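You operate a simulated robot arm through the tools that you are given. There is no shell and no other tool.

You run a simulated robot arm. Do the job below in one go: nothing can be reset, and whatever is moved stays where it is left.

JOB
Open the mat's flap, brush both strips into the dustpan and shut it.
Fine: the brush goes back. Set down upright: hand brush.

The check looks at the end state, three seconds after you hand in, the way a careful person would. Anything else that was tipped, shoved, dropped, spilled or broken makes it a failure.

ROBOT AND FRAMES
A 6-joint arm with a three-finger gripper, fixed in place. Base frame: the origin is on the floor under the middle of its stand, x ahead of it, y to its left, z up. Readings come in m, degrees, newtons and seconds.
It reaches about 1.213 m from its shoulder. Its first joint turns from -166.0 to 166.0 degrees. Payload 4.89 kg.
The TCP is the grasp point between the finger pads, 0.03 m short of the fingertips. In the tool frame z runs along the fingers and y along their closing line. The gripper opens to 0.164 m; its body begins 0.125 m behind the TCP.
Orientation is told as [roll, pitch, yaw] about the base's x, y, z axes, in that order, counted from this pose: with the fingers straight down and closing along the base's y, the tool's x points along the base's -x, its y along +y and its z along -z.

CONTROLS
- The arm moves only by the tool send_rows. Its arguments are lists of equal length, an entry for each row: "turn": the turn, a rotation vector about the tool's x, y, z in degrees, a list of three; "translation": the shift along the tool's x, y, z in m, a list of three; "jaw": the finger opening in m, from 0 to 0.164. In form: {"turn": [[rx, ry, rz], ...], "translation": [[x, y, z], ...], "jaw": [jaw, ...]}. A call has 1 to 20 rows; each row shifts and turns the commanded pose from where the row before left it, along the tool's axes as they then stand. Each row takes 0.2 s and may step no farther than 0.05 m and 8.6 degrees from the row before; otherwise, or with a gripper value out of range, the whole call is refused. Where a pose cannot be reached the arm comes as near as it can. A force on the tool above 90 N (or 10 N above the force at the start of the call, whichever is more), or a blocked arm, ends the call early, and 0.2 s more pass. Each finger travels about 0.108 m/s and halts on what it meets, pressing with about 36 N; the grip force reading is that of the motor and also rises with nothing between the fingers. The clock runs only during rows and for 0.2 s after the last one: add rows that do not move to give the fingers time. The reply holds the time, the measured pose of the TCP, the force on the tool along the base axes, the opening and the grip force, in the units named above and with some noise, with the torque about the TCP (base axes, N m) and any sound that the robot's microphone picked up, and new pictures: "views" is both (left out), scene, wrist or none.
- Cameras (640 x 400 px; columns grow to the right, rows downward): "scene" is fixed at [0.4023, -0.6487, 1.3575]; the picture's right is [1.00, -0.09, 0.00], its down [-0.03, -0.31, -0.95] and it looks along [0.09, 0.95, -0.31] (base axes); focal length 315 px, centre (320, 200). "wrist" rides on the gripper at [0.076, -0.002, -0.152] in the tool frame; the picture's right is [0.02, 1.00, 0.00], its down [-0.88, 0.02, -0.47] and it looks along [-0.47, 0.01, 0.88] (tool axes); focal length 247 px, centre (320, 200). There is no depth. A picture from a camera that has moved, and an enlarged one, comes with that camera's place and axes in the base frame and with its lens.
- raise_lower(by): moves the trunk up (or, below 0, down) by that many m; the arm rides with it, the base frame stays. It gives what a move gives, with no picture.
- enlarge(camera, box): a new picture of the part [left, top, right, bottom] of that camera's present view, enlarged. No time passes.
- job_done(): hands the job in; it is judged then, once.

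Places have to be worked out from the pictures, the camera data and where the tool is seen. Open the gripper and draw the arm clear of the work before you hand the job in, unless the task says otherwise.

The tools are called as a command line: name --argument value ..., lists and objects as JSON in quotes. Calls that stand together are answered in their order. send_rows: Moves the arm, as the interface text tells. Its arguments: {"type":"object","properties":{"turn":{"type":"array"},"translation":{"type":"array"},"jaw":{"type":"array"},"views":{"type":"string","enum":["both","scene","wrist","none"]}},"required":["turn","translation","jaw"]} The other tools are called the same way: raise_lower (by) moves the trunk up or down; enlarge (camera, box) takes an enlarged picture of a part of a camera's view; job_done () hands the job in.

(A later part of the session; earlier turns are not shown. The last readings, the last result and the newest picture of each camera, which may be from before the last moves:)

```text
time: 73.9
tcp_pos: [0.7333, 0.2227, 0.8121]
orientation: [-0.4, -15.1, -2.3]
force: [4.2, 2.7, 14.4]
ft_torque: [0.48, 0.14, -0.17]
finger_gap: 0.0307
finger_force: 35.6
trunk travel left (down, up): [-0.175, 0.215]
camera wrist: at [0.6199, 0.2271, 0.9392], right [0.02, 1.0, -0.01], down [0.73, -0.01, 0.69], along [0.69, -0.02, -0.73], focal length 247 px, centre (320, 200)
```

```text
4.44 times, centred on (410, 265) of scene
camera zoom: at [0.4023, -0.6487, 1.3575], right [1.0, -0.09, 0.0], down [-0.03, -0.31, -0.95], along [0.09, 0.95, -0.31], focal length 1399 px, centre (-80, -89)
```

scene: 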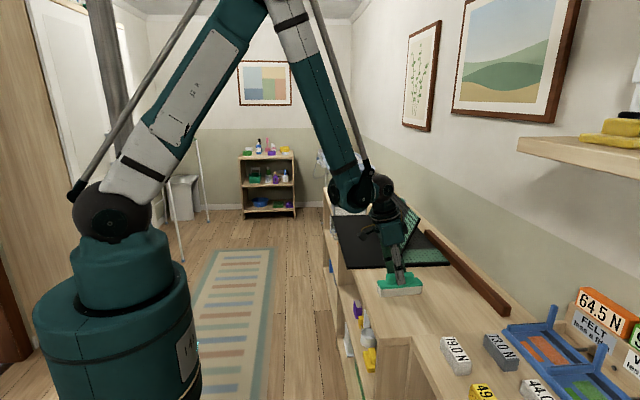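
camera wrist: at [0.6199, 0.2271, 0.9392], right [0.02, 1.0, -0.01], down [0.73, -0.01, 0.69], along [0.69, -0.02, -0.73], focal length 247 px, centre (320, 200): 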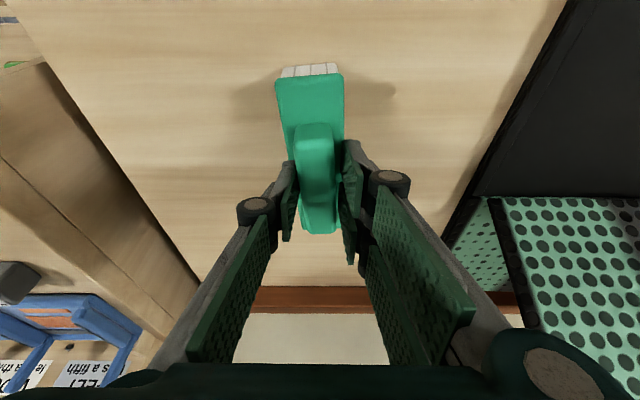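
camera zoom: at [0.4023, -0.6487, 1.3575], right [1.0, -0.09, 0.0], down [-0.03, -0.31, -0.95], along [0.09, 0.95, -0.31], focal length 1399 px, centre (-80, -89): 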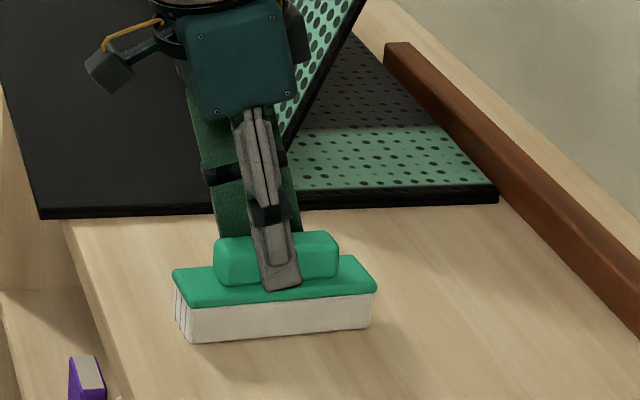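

The brush is on the counter in its original place. I ease up under a millimetre, open the jaws and withdraw along the fingers.

send_rows --turn '[[0, 0, 0], [0, 0, 0], [0, 0, 0], [0, 0, 0], [0, 0, 0], [0, 0, 0], [0, 0, 0], [0, 0, 0]]' --translation '[[-0.0002, 0, -0.0008], [0, 0, 0], [0, 0, 0], [0, 0, 0], [0, 0, -0.02], [0, 0, -0.04], [0, 0, -0.04], [0, 0, -0.04]]' --jaw '[0.02, 0.035, 0.05, 0.07, 0.08, 0.08, 0.08, 0.08]'

enlarge --camera "scene" --box '[360, 220, 460, 310]'

```text
time: 75.7
tcp_pos: [0.6986, 0.2236, 0.948]
orientation: [-0.3, -15.0, -2.2]
force: [1.8, -0.3, -0.7]
ft_torque: [-0.11, 0.18, -0.08]
finger_gap: 0.0801
finger_force: 0.0
trunk travel left (down, up): [-0.175, 0.215]
camera wrist: at [0.5851, 0.2287, 1.0755], right [0.02, 1.0, -0.01], down [0.73, -0.01, 0.68], along [0.68, -0.02, -0.73], focal length 247 px, centre (320, 200)
```

scene: 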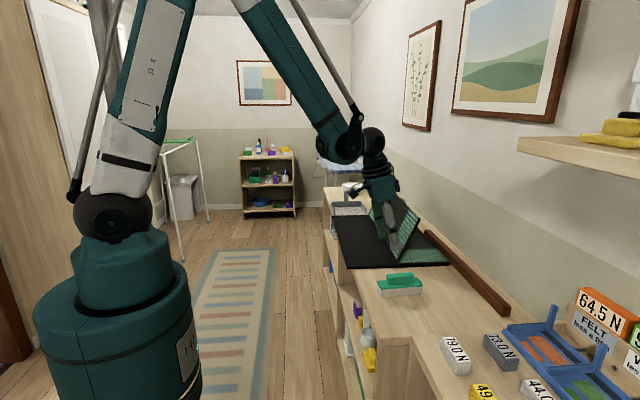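
wrist: 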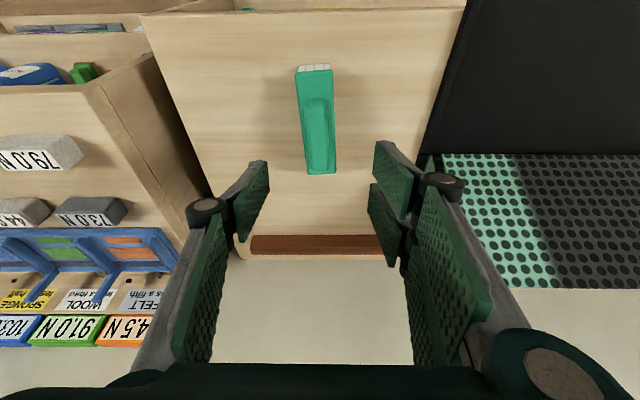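

```text
4.44 times, centred on (410, 265) of scene
camera zoom: at [0.4023, -0.6487, 1.3575], right [1.0, -0.09, 0.0], down [-0.03, -0.31, -0.95], along [0.09, 0.95, -0.31], focal length 1399 px, centre (-80, -89)
```

zoom: 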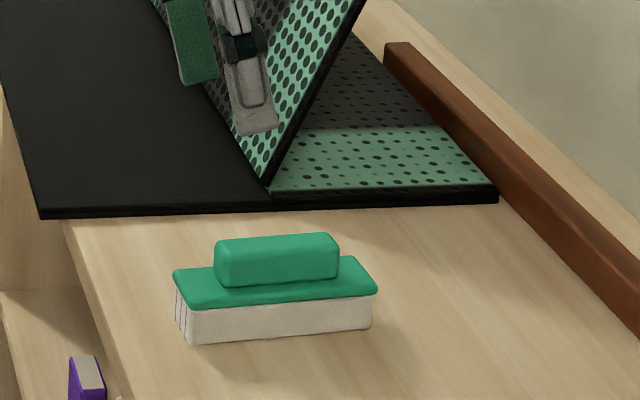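

The brush stands upright in its original spot. Now for shutting the leaf: I raise the trunk again for wrist room.

raise_lower --by 0.2

```text
time: 77.9
tcp_pos: [0.6986, 0.2243, 1.1488]
orientation: [-0.2, -14.9, -2.3]
force: [0.8, 0.8, -0.1]
ft_torque: [0.0, 0.01, 0.0]
finger_gap: 0.0802
finger_force: 0.1
trunk travel left (down, up): [-0.375, 0.015]
```

I tilt the hand to +24° while travelling to a point beyond and above the open leaf.

send_rows --turn '[[0, 5.57, 0], [0, 5.57, 0], [0, 5.57, 0], [0, 5.57, 0], [0, 5.57, 0], [0, 5.57, 0], [0, 5.57, -0.8], [0, 0, 0], [0, 0, 0], [0, 0, 0], [0, 0, 0], [0, 0, 0], [0, 0, 0], [0, 0, 0]]' --translation '[[0, 0.04, 0], [0, 0.04, 0], [0, 0.04, 0], [0, 0.04, 0], [0, 0.04, 0], [0, 0.04, 0], [0, 0.04, 0], [-0.0411, 0.0243, -0.0019], [-0.0411, 0.0243, -0.0019], [-0.0411, 0.0243, -0.0019], [-0.0411, 0.0243, -0.0019], [-0.0411, 0.0243, -0.0019], [-0.0411, 0.0243, -0.0019], [0, 0, 0]]' --jaw '[0.08, 0.08, 0.08, 0.07, 0.07, 0.07, 0.07, 0.07, 0.07, 0.07, 0.07, 0.07, 0.07, 0.07]'

enlarge --camera "wrist" --box '[200, 60, 440, 260]'

enlarge --camera "scene" --box '[330, 130, 470, 280]'

```text
time: 80.9
tcp_pos: [0.9421, 0.6423, 1.0579]
orientation: [0.1, 24.0, -1.5]
force: [-0.1, -0.6, 0.6]
ft_torque: [0.04, 0.0, 0.0]
finger_gap: 0.0699
finger_force: 0.0
trunk travel left (down, up): [-0.375, 0.015]
camera wrist: at [0.9332, 0.6423, 1.2275], right [0.01, 1.0, 0.01], down [1.0, -0.01, 0.07], along [0.07, 0.01, -1.0], focal length 247 px, centre (320, 200)
```

scene: 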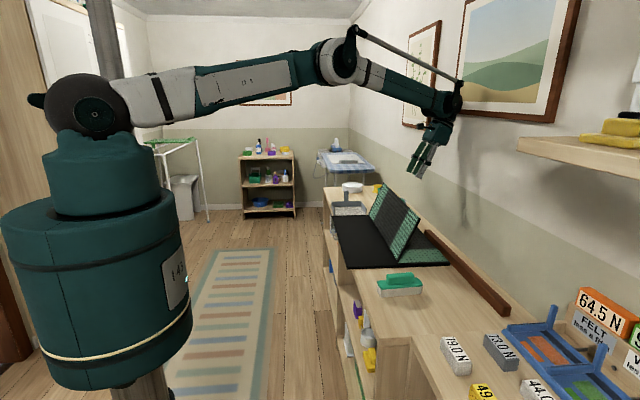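
wrist: 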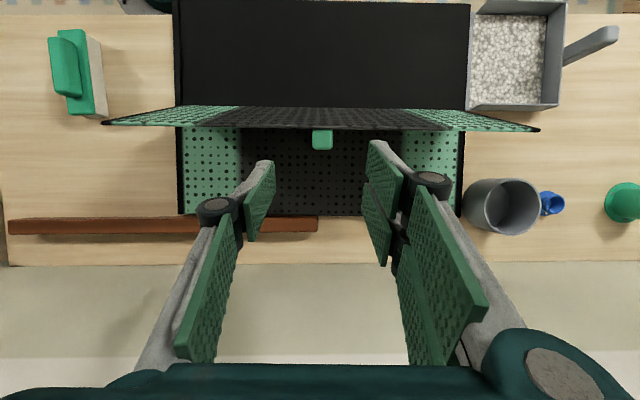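

```text
2.00 times, centred on (320, 160) of wrist
camera zoom: at [0.9332, 0.6423, 1.2275], right [0.01, 1.0, 0.01], down [1.0, -0.01, 0.07], along [0.07, 0.01, -1.0], focal length 494 px, centre (320, 280)
```

zoom: 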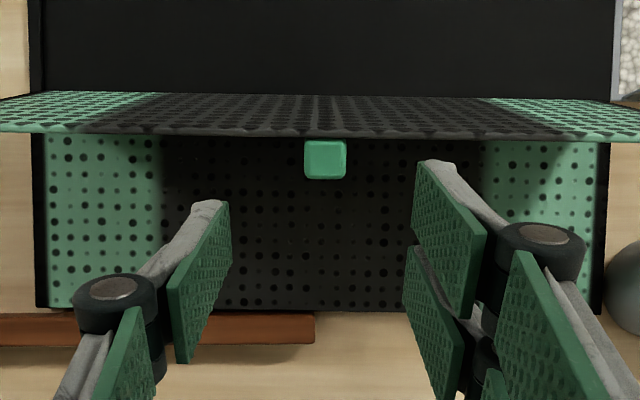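

```text
2.67 times, centred on (400, 205) of scene
camera zoom: at [0.4023, -0.6487, 1.3575], right [1.0, -0.09, 0.0], down [-0.03, -0.31, -0.95], along [0.09, 0.95, -0.31], focal length 839 px, centre (107, 187)
```

zoom: 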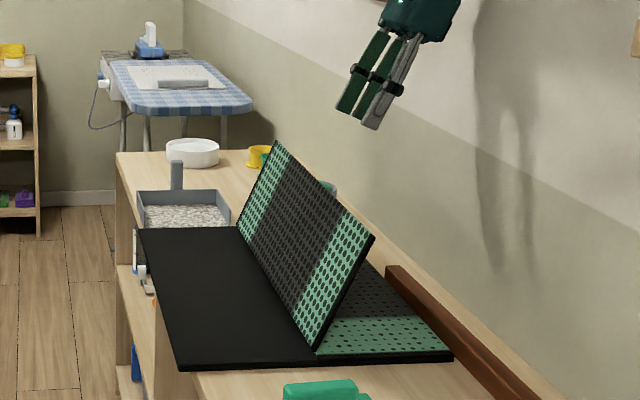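

The knob is at about (0.8775, 0.6495, 0.90). I come down along the finger direction to 6 cm short of the gripping pose.

send_rows --turn '[[0, 0, 0], [0, 0, 0], [0, 0, 0]]' --translation '[[-0.01345, 0.0036, 0.0409], [-0.01345, 0.0036, 0.0409], [0, 0, 0]]' --jaw '[0.07, 0.07, 0.07]'

enlarge --camera "wrist" --box '[220, 80, 420, 240]'

enlarge --camera "scene" --box '[360, 150, 450, 230]'

```text
time: 81.7
tcp_pos: [0.9352, 0.6507, 0.9693]
orientation: [-0.1, 23.9, -1.5]
force: [0.2, 0.2, -0.5]
ft_torque: [-0.09, 0.18, 0.06]
finger_gap: 0.0701
finger_force: 0.1
trunk travel left (down, up): [-0.375, 0.015]
camera wrist: at [0.9278, 0.6508, 1.1392], right [0.01, 1.0, 0.01], down [1.0, -0.01, 0.07], along [0.07, 0.01, -1.0], focal length 247 px, centre (320, 200)
```

scene: 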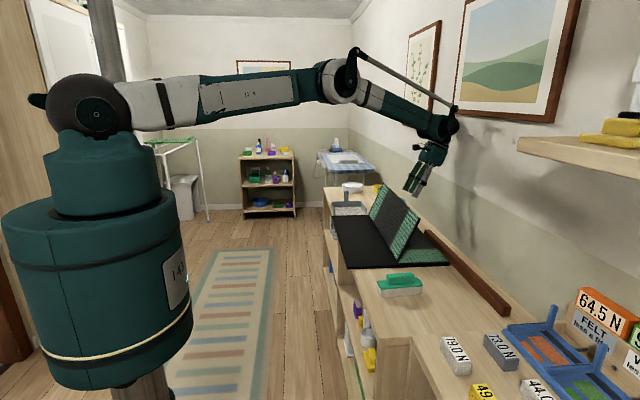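
wrist: 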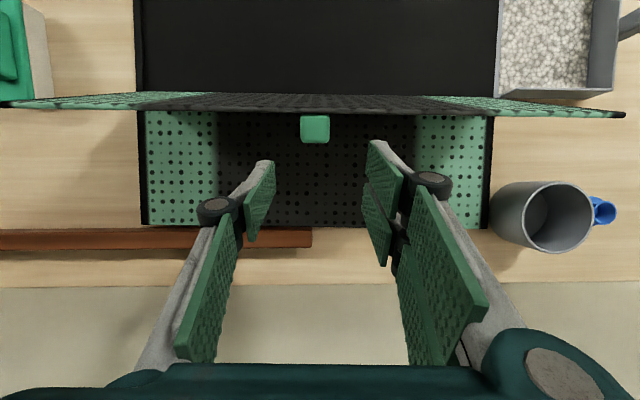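

```text
2.50 times, centred on (320, 160) of wrist
camera zoom: at [0.9278, 0.6508, 1.1392], right [0.01, 1.0, 0.01], down [1.0, -0.01, 0.07], along [0.07, 0.01, -1.0], focal length 617 px, centre (320, 300)
```

zoom: 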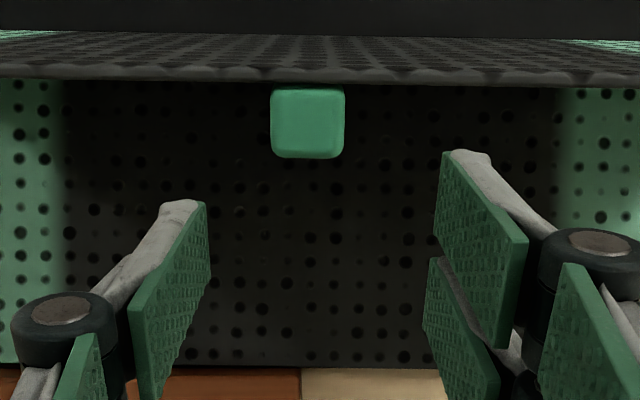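

```text
5.00 times, centred on (405, 190) of scene
camera zoom: at [0.4023, -0.6487, 1.3575], right [1.0, -0.09, 0.0], down [-0.03, -0.31, -0.95], along [0.09, 0.95, -0.31], focal length 1574 px, centre (-105, 250)
```

zoom: 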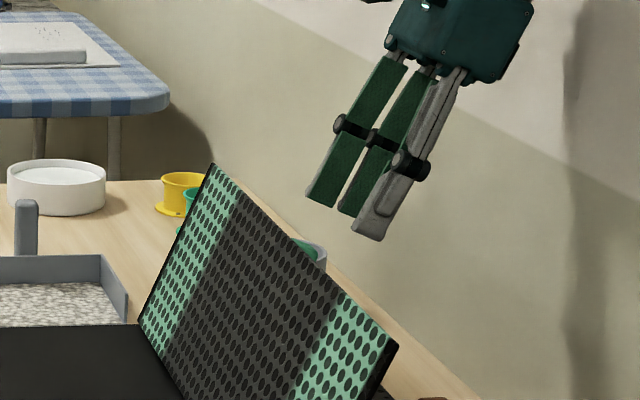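

The leaf's angle looks like ~116°, knob ≈(0.871, 0.649, 0.904). I move in along the fingers, keeping a few mm clear of the leaf, then look.

send_rows --turn '[[0, 0, 0], [0, 0, 0], [0, 0, 0], [0, 0, 0]]' --translation '[[0.001, -0.0008, 0.019], [0.001, -0.0008, 0.019], [0.001, 0, 0.017], [0, 0, 0]]' --jaw '[0.07, 0.07, 0.07, 0.07]'

enlarge --camera "wrist" --box '[220, 80, 420, 240]'

enlarge --camera "scene" --box '[360, 160, 450, 240]'

```text
time: 82.7
tcp_pos: [0.9093, 0.6511, 0.9216]
orientation: [-0.1, 24.0, -1.6]
force: [0.3, 0.2, -0.4]
ft_torque: [-0.03, 0.03, -0.03]
finger_gap: 0.07
finger_force: 0.1
trunk travel left (down, up): [-0.375, 0.015]
camera wrist: at [0.9014, 0.6494, 1.0914], right [0.01, 1.0, 0.01], down [1.0, -0.01, 0.07], along [0.07, 0.01, -1.0], focal length 247 px, centre (320, 200)
```

scene: 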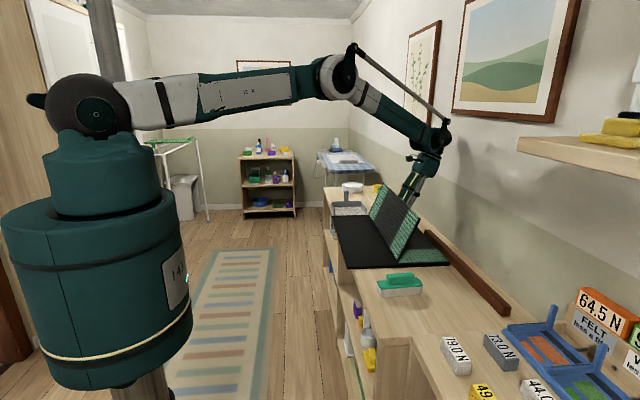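
wrist: 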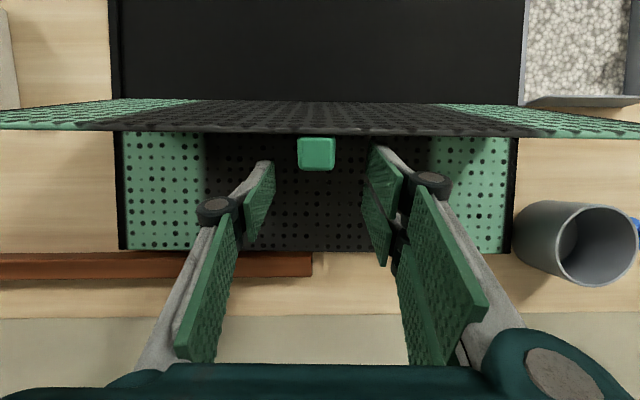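

```text
2.50 times, centred on (320, 160) of wrist
camera zoom: at [0.9014, 0.6494, 1.0914], right [0.01, 1.0, 0.01], down [1.0, -0.01, 0.07], along [0.07, 0.01, -1.0], focal length 617 px, centre (320, 300)
```

zoom: 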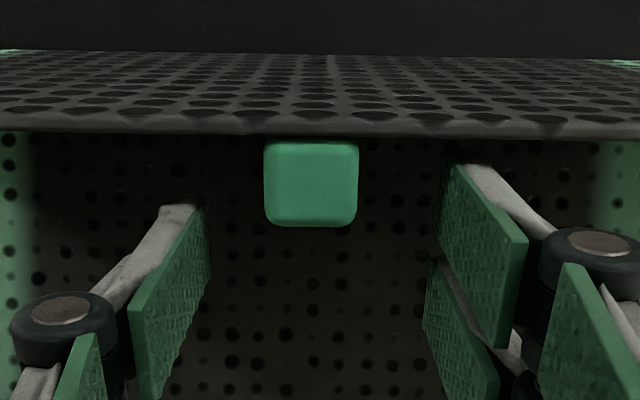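

```text
5.00 times, centred on (405, 200) of scene
camera zoom: at [0.4023, -0.6487, 1.3575], right [1.0, -0.09, 0.0], down [-0.03, -0.31, -0.95], along [0.09, 0.95, -0.31], focal length 1574 px, centre (-105, 200)
```

zoom: 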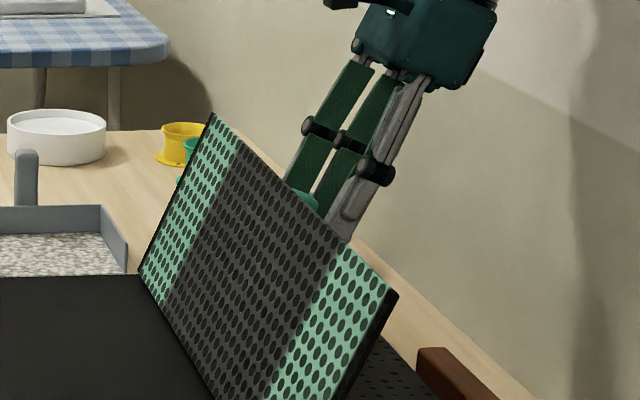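

The knob sits between the pads at nearly the same place as before. I shift 2 mm to −y and close on it.

send_rows --turn '[[0, 0, 0], [0, 0, 0], [0, 0, 0], [0, 0, 0], [0, 0, 0]]' --translation '[[0, -0.0022, 0], [0, 0, 0], [0, 0, 0], [0, 0, 0], [0, 0, 0]]' --jaw '[0.06, 0.045, 0.03, 0.0235, 0.0225]'

enlarge --camera "wrist" --box '[220, 80, 420, 240]'

```text
time: 83.9
tcp_pos: [0.9091, 0.6485, 0.9222]
orientation: [0.1, 24.0, -1.5]
force: [-3.9, -5.6, -0.2]
ft_torque: [-0.17, 0.08, 0.01]
finger_gap: 0.0256
finger_force: 36.1
trunk travel left (down, up): [-0.375, 0.015]
camera wrist: at [0.9012, 0.6468, 1.092], right [0.01, 1.0, 0.01], down [1.0, -0.01, 0.07], along [0.07, 0.01, -1.0], focal length 247 px, centre (320, 200)
```

scene: 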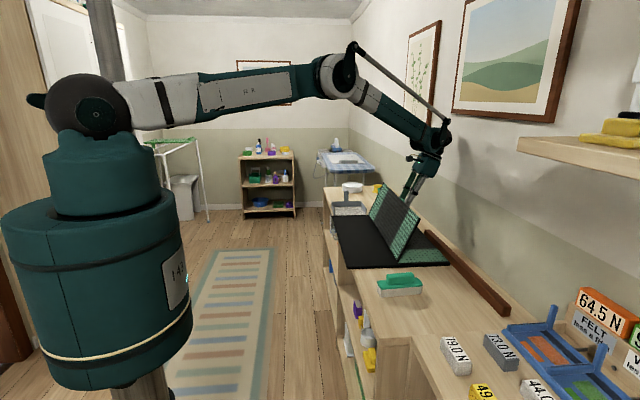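
wrist: 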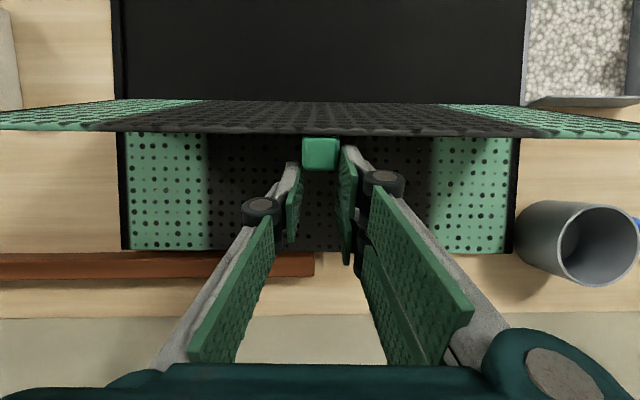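

```text
2.50 times, centred on (320, 160) of wrist
camera zoom: at [0.9012, 0.6468, 1.092], right [0.01, 1.0, 0.01], down [1.0, -0.01, 0.07], along [0.07, 0.01, -1.0], focal length 617 px, centre (320, 300)
```

zoom: 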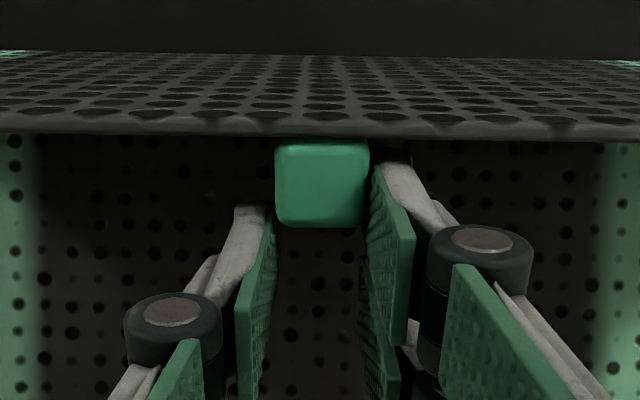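

Knob held (gap 0.0256). I now run the arc in reverse, first from ~116° to ~92°.

send_rows --turn '[[0, 0, 0], [0, 0, 0], [0, 0, 0], [0, 0, 0], [0, 0, 0], [0, 0, 0], [0, 0, 0]]' --translation '[[0.0118, 0, -0.0005], [0.0118, 0, -0.0005], [0.0118, 0, 0.0012], [0.0118, 0, 0.0012], [0.01145, 0, 0.00275], [0.01145, 0, 0.00275], [0, 0, 0]]' --jaw '[0.0225, 0.0225, 0.0225, 0.0225, 0.0225, 0.0225, 0.0225]'

enlarge --camera "scene" --box '[330, 150, 470, 280]'

```text
time: 85.5
tcp_pos: [0.8423, 0.6494, 0.9432]
orientation: [0.0, 24.0, -1.5]
force: [-0.7, 0.3, -6.1]
ft_torque: [-0.1, -0.56, -0.05]
finger_gap: 0.0257
finger_force: 36.0
trunk travel left (down, up): [-0.375, 0.015]
camera wrist: at [0.8344, 0.65, 1.114], right [0.01, 1.0, 0.01], down [1.0, -0.01, 0.07], along [0.07, 0.01, -1.0], focal length 247 px, centre (320, 200)
```

scene: 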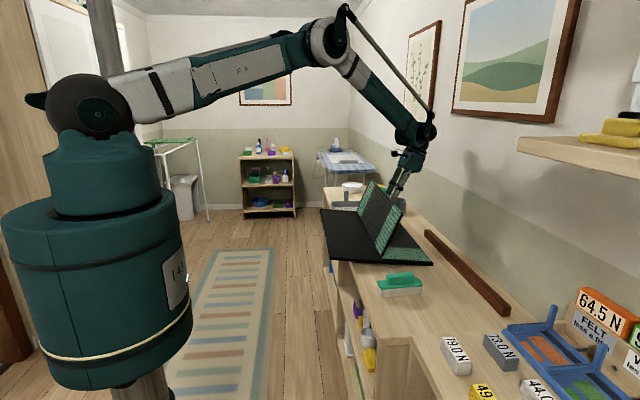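
wrist: 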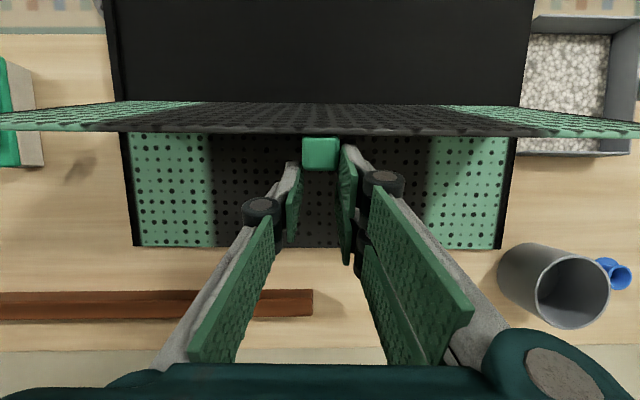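

```text
3.08 times, centred on (400, 215) of scene
camera zoom: at [0.4023, -0.6487, 1.3575], right [1.0, -0.09, 0.0], down [-0.03, -0.31, -0.95], along [0.09, 0.95, -0.31], focal length 969 px, centre (74, 154)
```

zoom: 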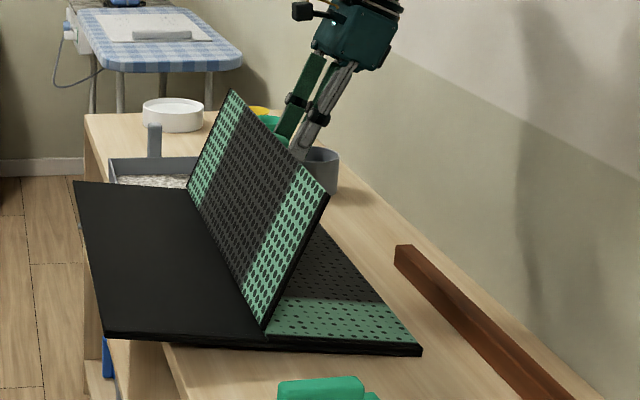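

The leaf did not pivot this time — the whole mat came along about 5–6 cm and is partly lifted. I retrace the exact path back so the mat returns to where it was.

send_rows --turn '[[0, 0, 0], [0, 0, 0], [0, 0, 0], [0, 0, 0], [0, 0, 0], [0, 0, 0], [0, 0, 0]]' --translation '[[-0.01145, 0, -0.00275], [-0.01145, 0, -0.00275], [-0.0118, 0, -0.0012], [-0.0118, 0, -0.0012], [-0.0118, 0, 0.0005], [-0.0118, 0, 0.0005], [0, 0, 0]]' --jaw '[0.0225, 0.0225, 0.0225, 0.0225, 0.0225, 0.0225, 0.0225]'

enlarge --camera "scene" --box '[330, 150, 470, 280]'

```text
time: 87.1
tcp_pos: [0.9079, 0.6439, 0.9258]
orientation: [0.0, 24.0, -1.6]
force: [-26.9, -47.7, 26.5]
ft_torque: [-1.34, 1.55, 0.9]
finger_gap: 0.0257
finger_force: 35.9
trunk travel left (down, up): [-0.375, 0.015]
camera wrist: at [0.9, 0.6436, 1.0964], right [0.01, 1.0, 0.01], down [1.0, -0.01, 0.07], along [0.07, 0.01, -1.0], focal length 247 px, centre (320, 200)
```

scene: 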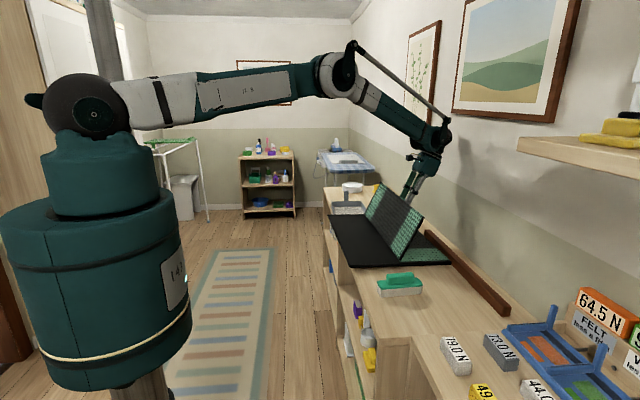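
wrist: 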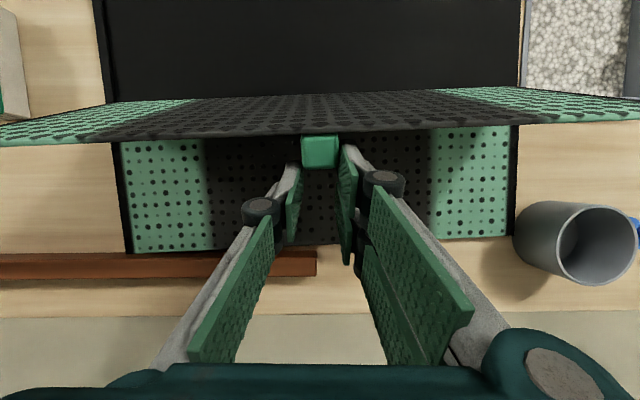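

```text
3.08 times, centred on (400, 215) of scene
camera zoom: at [0.4023, -0.6487, 1.3575], right [1.0, -0.09, 0.0], down [-0.03, -0.31, -0.95], along [0.09, 0.95, -0.31], focal length 969 px, centre (74, 154)
```

zoom: 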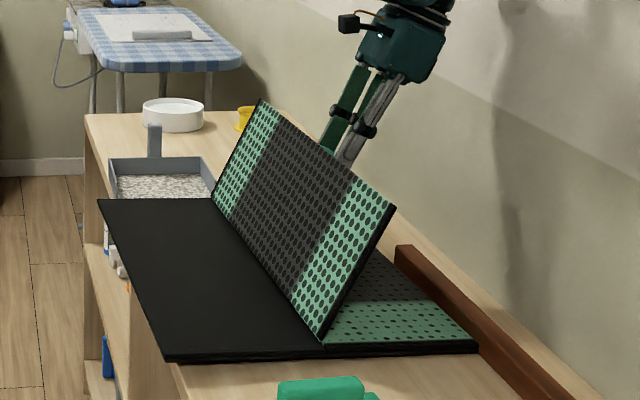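

The mat is nearly back but strained (≈60 N). I release the knob — the leaf rests on its stop — and look at how the mat lies now.

send_rows --turn '[[0, 0, 0], [0, 0, 0], [0, 0, 0], [0, 0, 0], [0, 0, 0], [0, 0, 0], [0, 0, 0]]' --translation '[[0, 0, 0], [0, 0, 0], [0, 0, -0.02], [0, 0, -0.03], [0, 0, -0.03], [0, 0, -0.03], [0, 0, 0]]' --jaw '[0.04, 0.06, 0.07, 0.07, 0.07, 0.07, 0.07]'

enlarge --camera "scene" --box '[320, 150, 470, 280]'

enlarge --camera "wrist" --box '[400, 0, 640, 200]'

enlarge --camera "wrist" --box '[60, 0, 380, 270]'

```text
time: 88.7
tcp_pos: [0.9424, 0.6531, 1.0196]
orientation: [0.0, 23.7, -0.9]
force: [-0.1, 0.0, 0.1]
ft_torque: [0.02, 0.04, 0.0]
finger_gap: 0.07
finger_force: 0.0
trunk travel left (down, up): [-0.375, 0.015]
camera wrist: at [0.9339, 0.6522, 1.1894], right [0.0, 1.0, 0.01], down [1.0, 0.0, 0.08], along [0.08, 0.01, -1.0], focal length 247 px, centre (320, 200)
```

scene: 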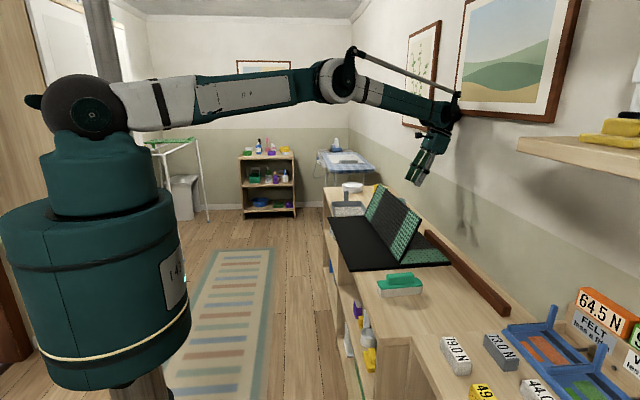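
wrist: 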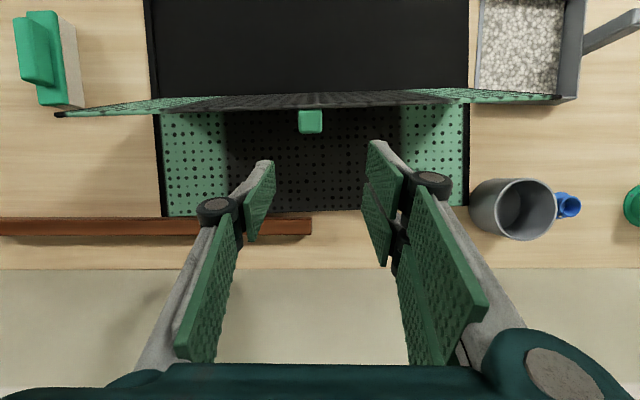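

```text
3.08 times, centred on (395, 215) of scene
camera zoom: at [0.4023, -0.6487, 1.3575], right [1.0, -0.09, 0.0], down [-0.03, -0.31, -0.95], along [0.09, 0.95, -0.31], focal length 969 px, centre (89, 154)
```

zoom: 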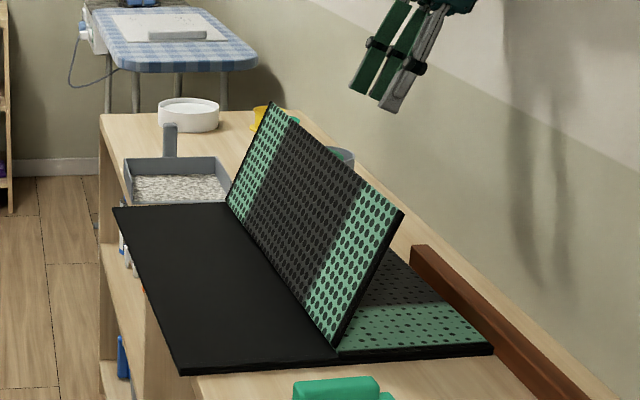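

```text
2.00 times, centred on (520, 100) of wrist
camera zoom: at [0.9339, 0.6522, 1.1894], right [0.0, 1.0, 0.01], down [1.0, 0.0, 0.08], along [0.08, 0.01, -1.0], focal length 494 px, centre (-80, 400)
```

zoom: 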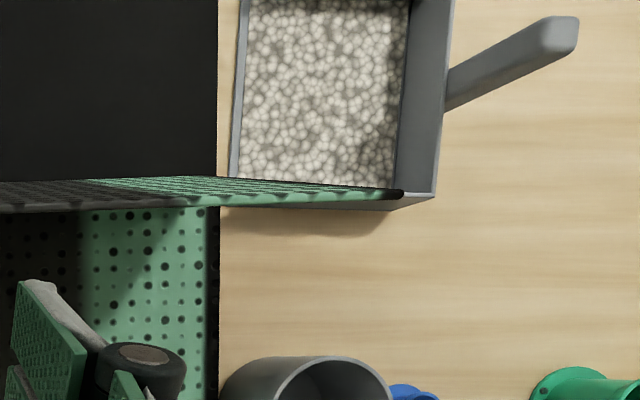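

```text
1.48 times, centred on (220, 135) of wrist
camera zoom: at [0.9339, 0.6522, 1.1894], right [0.0, 1.0, 0.01], down [1.0, 0.0, 0.08], along [0.08, 0.01, -1.0], focal length 366 px, centre (468, 296)
```

zoom: 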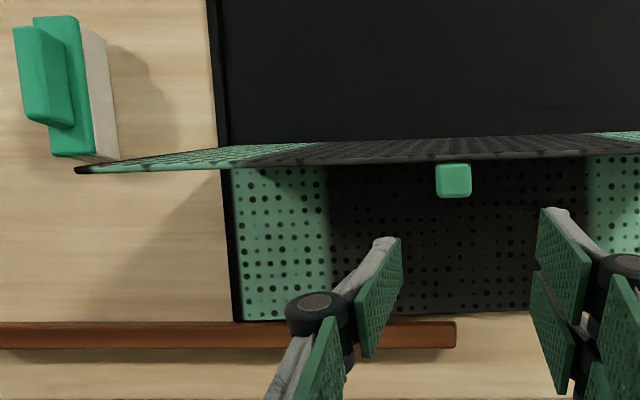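

The mat is back near its place but now turned about +2°; knob face ≈(0.871, 0.644). This time I won't pinch at first: I'll surround the knob loosely and push the leaf with the finger edge up to near-vertical. I re-approach with the yaw matched.

send_rows --turn '[[0, 0.3, -2.2], [0, 0, 0], [0, 0, 0], [0, 0, 0]]' --translation '[[0, -0.004, 0.03], [0, -0.004, 0.03], [0, 0, 0.035], [0, 0, 0]]' --jaw '[0.07, 0.07, 0.06, 0.05]'

enlarge --camera "wrist" --box '[220, 80, 420, 240]'

```text
time: 89.7
tcp_pos: [0.9145, 0.641, 0.936]
orientation: [0.9, 24.3, 0.9]
force: [0.0, 1.1, -0.2]
ft_torque: [-0.15, 0.14, 0.01]
finger_gap: 0.05
finger_force: 0.1
trunk travel left (down, up): [-0.375, 0.015]
camera wrist: at [0.9078, 0.6365, 1.1048], right [-0.03, 1.0, 0.02], down [1.0, 0.03, 0.07], along [0.07, 0.03, -1.0], focal length 247 px, centre (320, 200)
```

scene: 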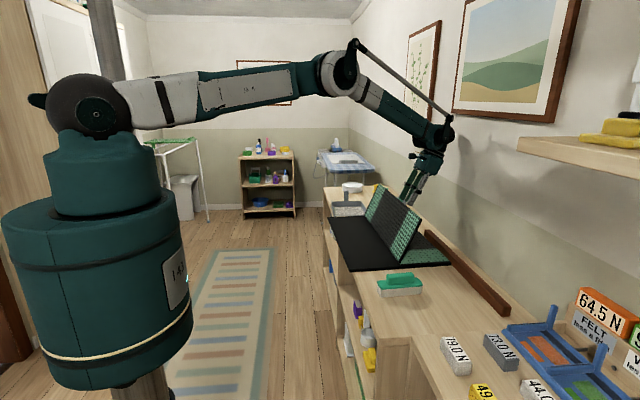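
wrist: 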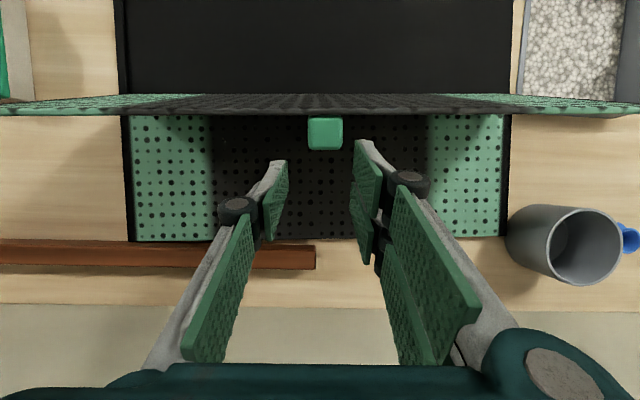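

```text
2.50 times, centred on (320, 160) of wrist
camera zoom: at [0.9078, 0.6365, 1.1048], right [-0.03, 1.0, 0.02], down [1.0, 0.03, 0.07], along [0.07, 0.03, -1.0], focal length 617 px, centre (320, 300)
```

zoom: 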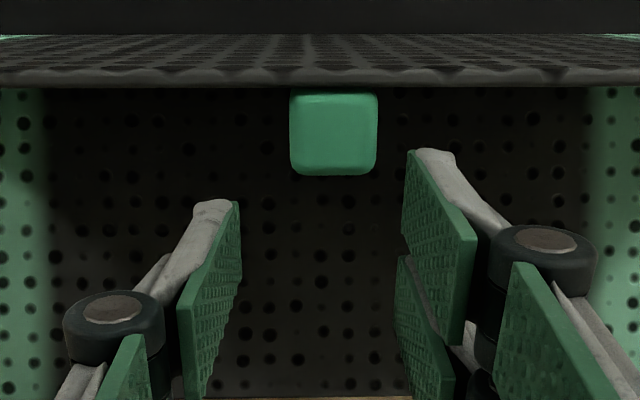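

I close in the remaining distance: the knob will be between the loosely open pads.

send_rows --turn '[[0, 0, 0], [0, 0, 0], [0, 0, 0]]' --translation '[[0.0037, 0.002, 0.0092], [0.0036, 0.0017, 0.0091], [0, 0, 0]]' --jaw '[0.05, 0.045, 0.04]'

enlarge --camera "wrist" --box '[220, 80, 420, 240]'

```text
time: 90.5
tcp_pos: [0.9005, 0.6432, 0.9229]
orientation: [1.1, 24.3, 0.9]
force: [0.0, -0.6, -0.4]
ft_torque: [-0.04, 0.01, 0.02]
finger_gap: 0.0401
finger_force: 0.1
trunk travel left (down, up): [-0.375, 0.015]
camera wrist: at [0.8928, 0.6405, 1.0922], right [-0.03, 1.0, 0.02], down [1.0, 0.03, 0.07], along [0.07, 0.03, -1.0], focal length 247 px, centre (320, 200)
```

scene: 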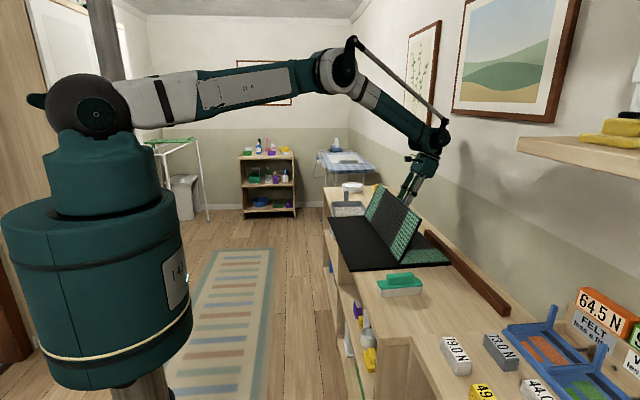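
wrist: 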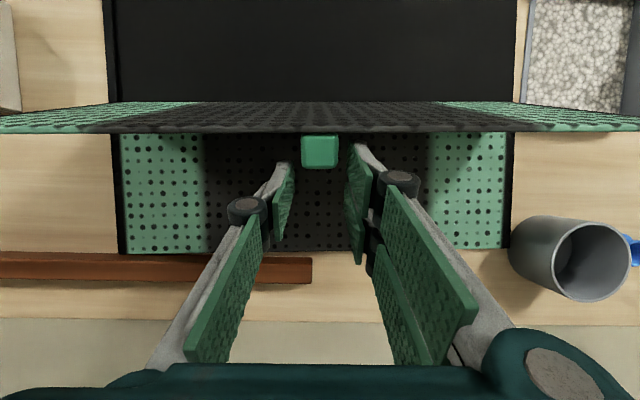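

```text
2.50 times, centred on (320, 160) of wrist
camera zoom: at [0.8928, 0.6405, 1.0922], right [-0.03, 1.0, 0.02], down [1.0, 0.03, 0.07], along [0.07, 0.03, -1.0], focal length 617 px, centre (320, 300)
```

zoom: 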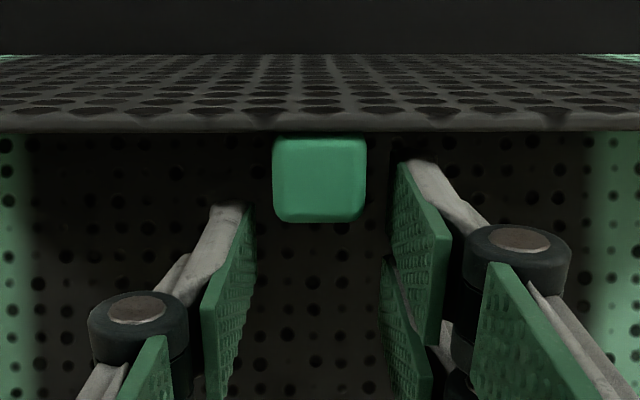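

The finger edge is ~7 mm from the leaf, with the knob loosely between the pads. I push along the closing arc, first about 12°, and check that only the leaf moves.

send_rows --turn '[[0, 0, 0], [0, 0, 0], [0, 0, 0], [0, 0, 0], [0, 0, 0]]' --translation '[[0.006, 0, 0], [0.0118, 0, -0.0005], [0.0118, 0, -0.0005], [0.006, 0, 0.0005], [0, 0, 0]]' --jaw '[0.04, 0.04, 0.04, 0.04, 0.04]'

enlarge --camera "wrist" --box '[220, 80, 420, 240]'

enlarge --camera "scene" --box '[320, 150, 470, 280]'

```text
time: 91.7
tcp_pos: [0.8672, 0.642, 0.9383]
orientation: [1.0, 24.4, 0.8]
force: [-0.5, -0.5, -0.1]
ft_torque: [-0.02, -0.04, 0.02]
finger_gap: 0.04
finger_force: 0.1
trunk travel left (down, up): [-0.375, 0.015]
camera wrist: at [0.8605, 0.64, 1.1079], right [-0.03, 1.0, 0.02], down [1.0, 0.03, 0.07], along [0.07, 0.03, -1.0], focal length 247 px, centre (320, 200)
```

scene: 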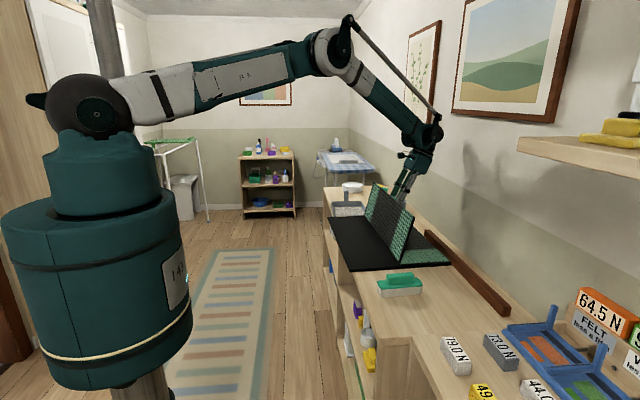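
wrist: 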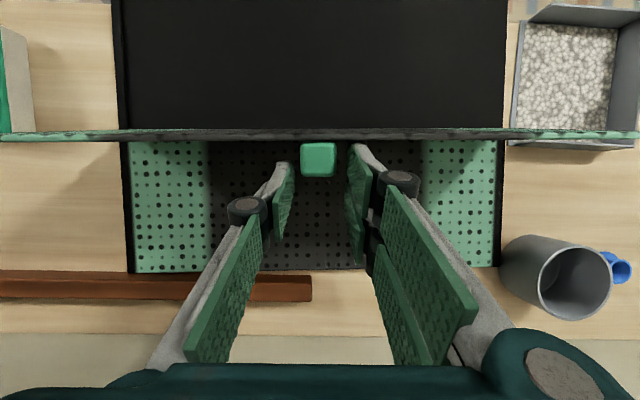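

```text
2.50 times, centred on (320, 160) of wrist
camera zoom: at [0.8605, 0.64, 1.1079], right [-0.03, 1.0, 0.02], down [1.0, 0.03, 0.07], along [0.07, 0.03, -1.0], focal length 617 px, centre (320, 300)
```

zoom: 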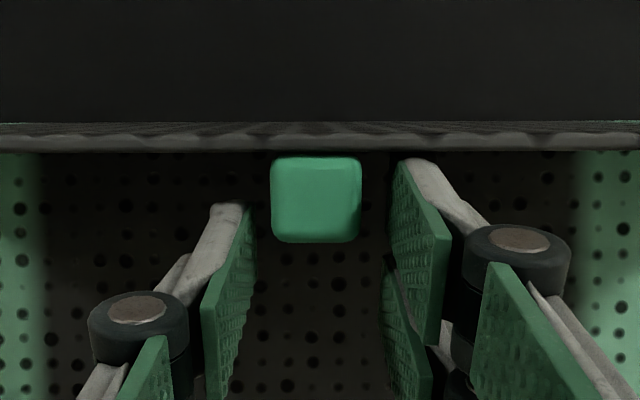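

```text
3.08 times, centred on (395, 215) of scene
camera zoom: at [0.4023, -0.6487, 1.3575], right [1.0, -0.09, 0.0], down [-0.03, -0.31, -0.95], along [0.09, 0.95, -0.31], focal length 969 px, centre (89, 154)
```

zoom: 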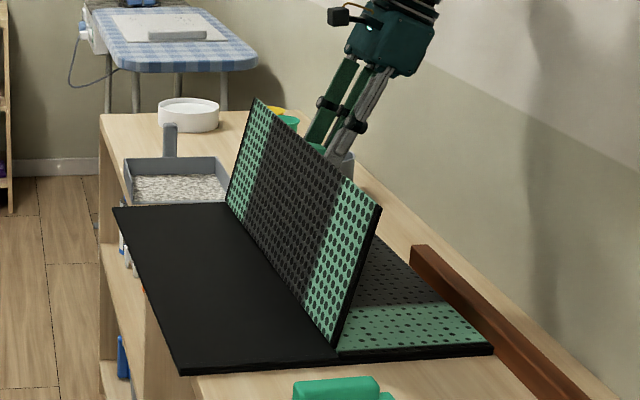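

Only the leaf moves now (≈105°, mat unmoved, near-zero force). I push on to ~96°.

send_rows --turn '[[0, 0, 0], [0, 0, 0], [0, 0, 0]]' --translation '[[0.0118, 0, 0.0012], [0.0112, 0, 0.0022], [0, 0, 0]]' --jaw '[0.04, 0.04, 0.04]'

enlarge --camera "wrist" --box '[220, 80, 420, 240]'

enlarge --camera "scene" --box '[320, 150, 470, 280]'

```text
time: 92.5
tcp_pos: [0.8438, 0.643, 0.9437]
orientation: [1.0, 24.4, 0.9]
force: [-0.5, -0.3, -0.3]
ft_torque: [0.02, -0.06, -0.02]
finger_gap: 0.04
finger_force: 0.1
trunk travel left (down, up): [-0.375, 0.015]
camera wrist: at [0.8377, 0.6394, 1.1142], right [-0.03, 1.0, 0.02], down [1.0, 0.03, 0.07], along [0.07, 0.03, -1.0], focal length 247 px, centre (320, 200)
```

scene: 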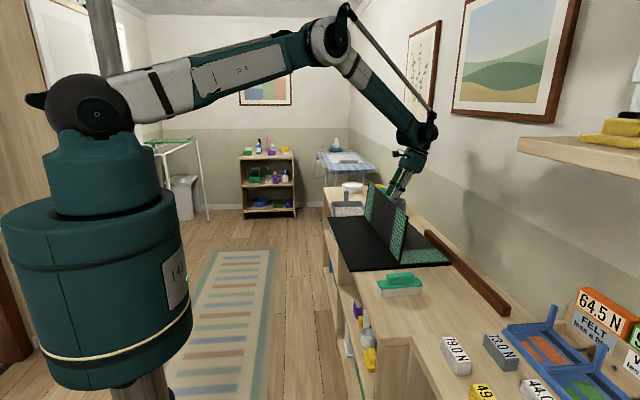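
wrist: 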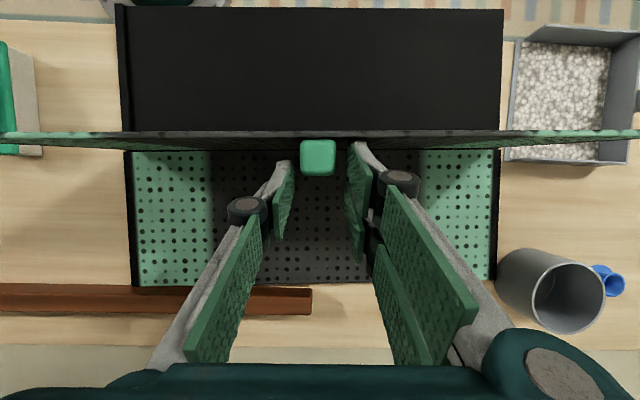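

```text
2.50 times, centred on (320, 160) of wrist
camera zoom: at [0.8377, 0.6394, 1.1142], right [-0.03, 1.0, 0.02], down [1.0, 0.03, 0.07], along [0.07, 0.03, -1.0], focal length 617 px, centre (320, 300)
```

zoom: 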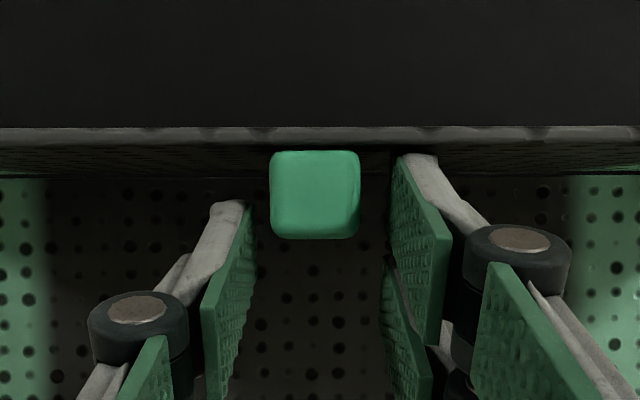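

```text
3.08 times, centred on (395, 215) of scene
camera zoom: at [0.4023, -0.6487, 1.3575], right [1.0, -0.09, 0.0], down [-0.03, -0.31, -0.95], along [0.09, 0.95, -0.31], focal length 969 px, centre (89, 154)
```

zoom: 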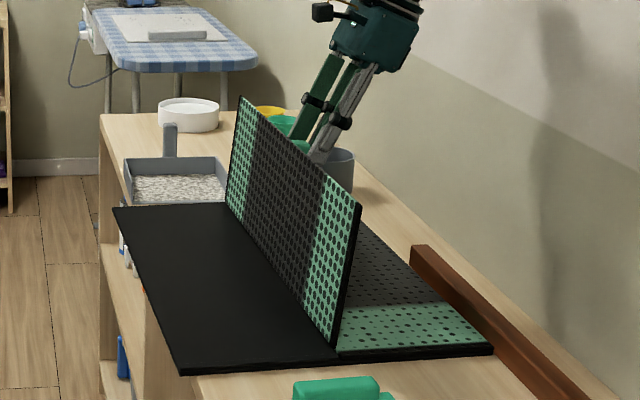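

The leaf is at ~96°. I now pinch the knob lightly before it can pass vertical.

send_rows --turn '[[0, 0, 0], [0, 0, 0], [0, 0, 0], [0, 0, 0]]' --translation '[[0, -0.0015, 0], [0, 0, 0], [0, 0, 0], [0, 0, 0]]' --jaw '[0.03, 0.0265, 0.0252, 0.0252]'

enlarge --camera "wrist" --box '[220, 80, 420, 240]'

```text
time: 93.5
tcp_pos: [0.8457, 0.6416, 0.9439]
orientation: [1.0, 24.3, 1.0]
force: [0.1, -1.6, 0.8]
ft_torque: [-0.01, -0.06, 0.02]
finger_gap: 0.0261
finger_force: 1.4
trunk travel left (down, up): [-0.375, 0.015]
camera wrist: at [0.8384, 0.6377, 1.1137], right [-0.03, 1.0, 0.02], down [1.0, 0.03, 0.07], along [0.07, 0.03, -1.0], focal length 247 px, centre (320, 200)
```

scene: 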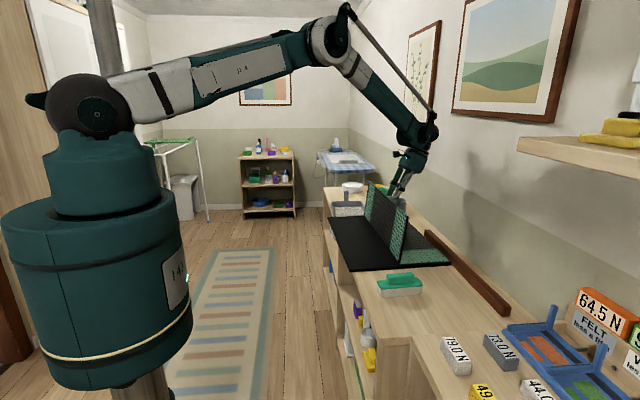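
wrist: 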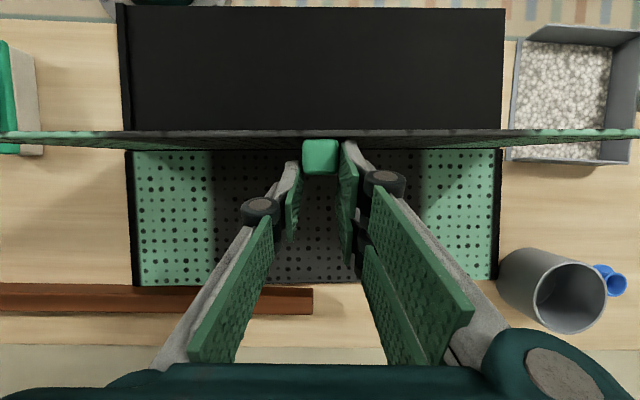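

```text
2.50 times, centred on (320, 160) of wrist
camera zoom: at [0.8384, 0.6377, 1.1137], right [-0.03, 1.0, 0.02], down [1.0, 0.03, 0.07], along [0.07, 0.03, -1.0], focal length 617 px, centre (320, 300)
```

zoom: 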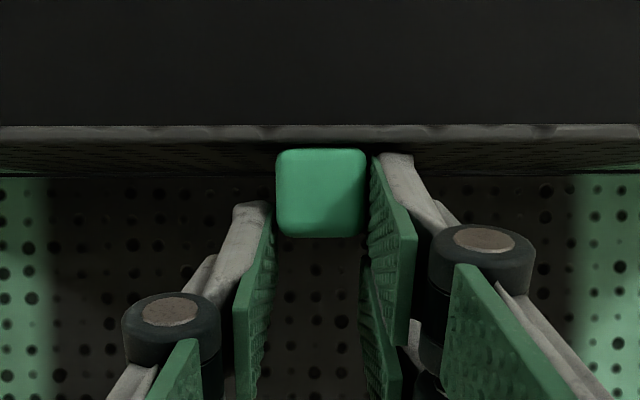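

Barely touching (1.4 N). I tighten a touch more.

send_rows --turn '[[0, 0, 0], [0, 0, 0]]' --translation '[[0, 0, 0], [0, 0, 0]]' --jaw '[0.0246, 0.0246]' --views "none"

```text
time: 94.1
tcp_pos: [0.8448, 0.6411, 0.9432]
orientation: [1.0, 24.3, 0.9]
force: [1.0, -1.8, -0.7]
ft_torque: [-0.01, -0.06, 0.03]
finger_gap: 0.0264
finger_force: 1.5
trunk travel left (down, up): [-0.375, 0.015]
```

send_rows --turn '[[0, 0, 0], [0, 0, 0]]' --translation '[[0, 0, 0], [0, 0, 0]]' --jaw '[0.024, 0.024]' --views "none"

```text
time: 94.7
tcp_pos: [0.8451, 0.6413, 0.9427]
orientation: [1.0, 24.2, 0.8]
force: [-0.8, -2.7, 0.0]
ft_torque: [-0.01, -0.06, 0.29]
finger_gap: 0.0255
finger_force: 36.1
trunk travel left (down, up): [-0.375, 0.015]
```

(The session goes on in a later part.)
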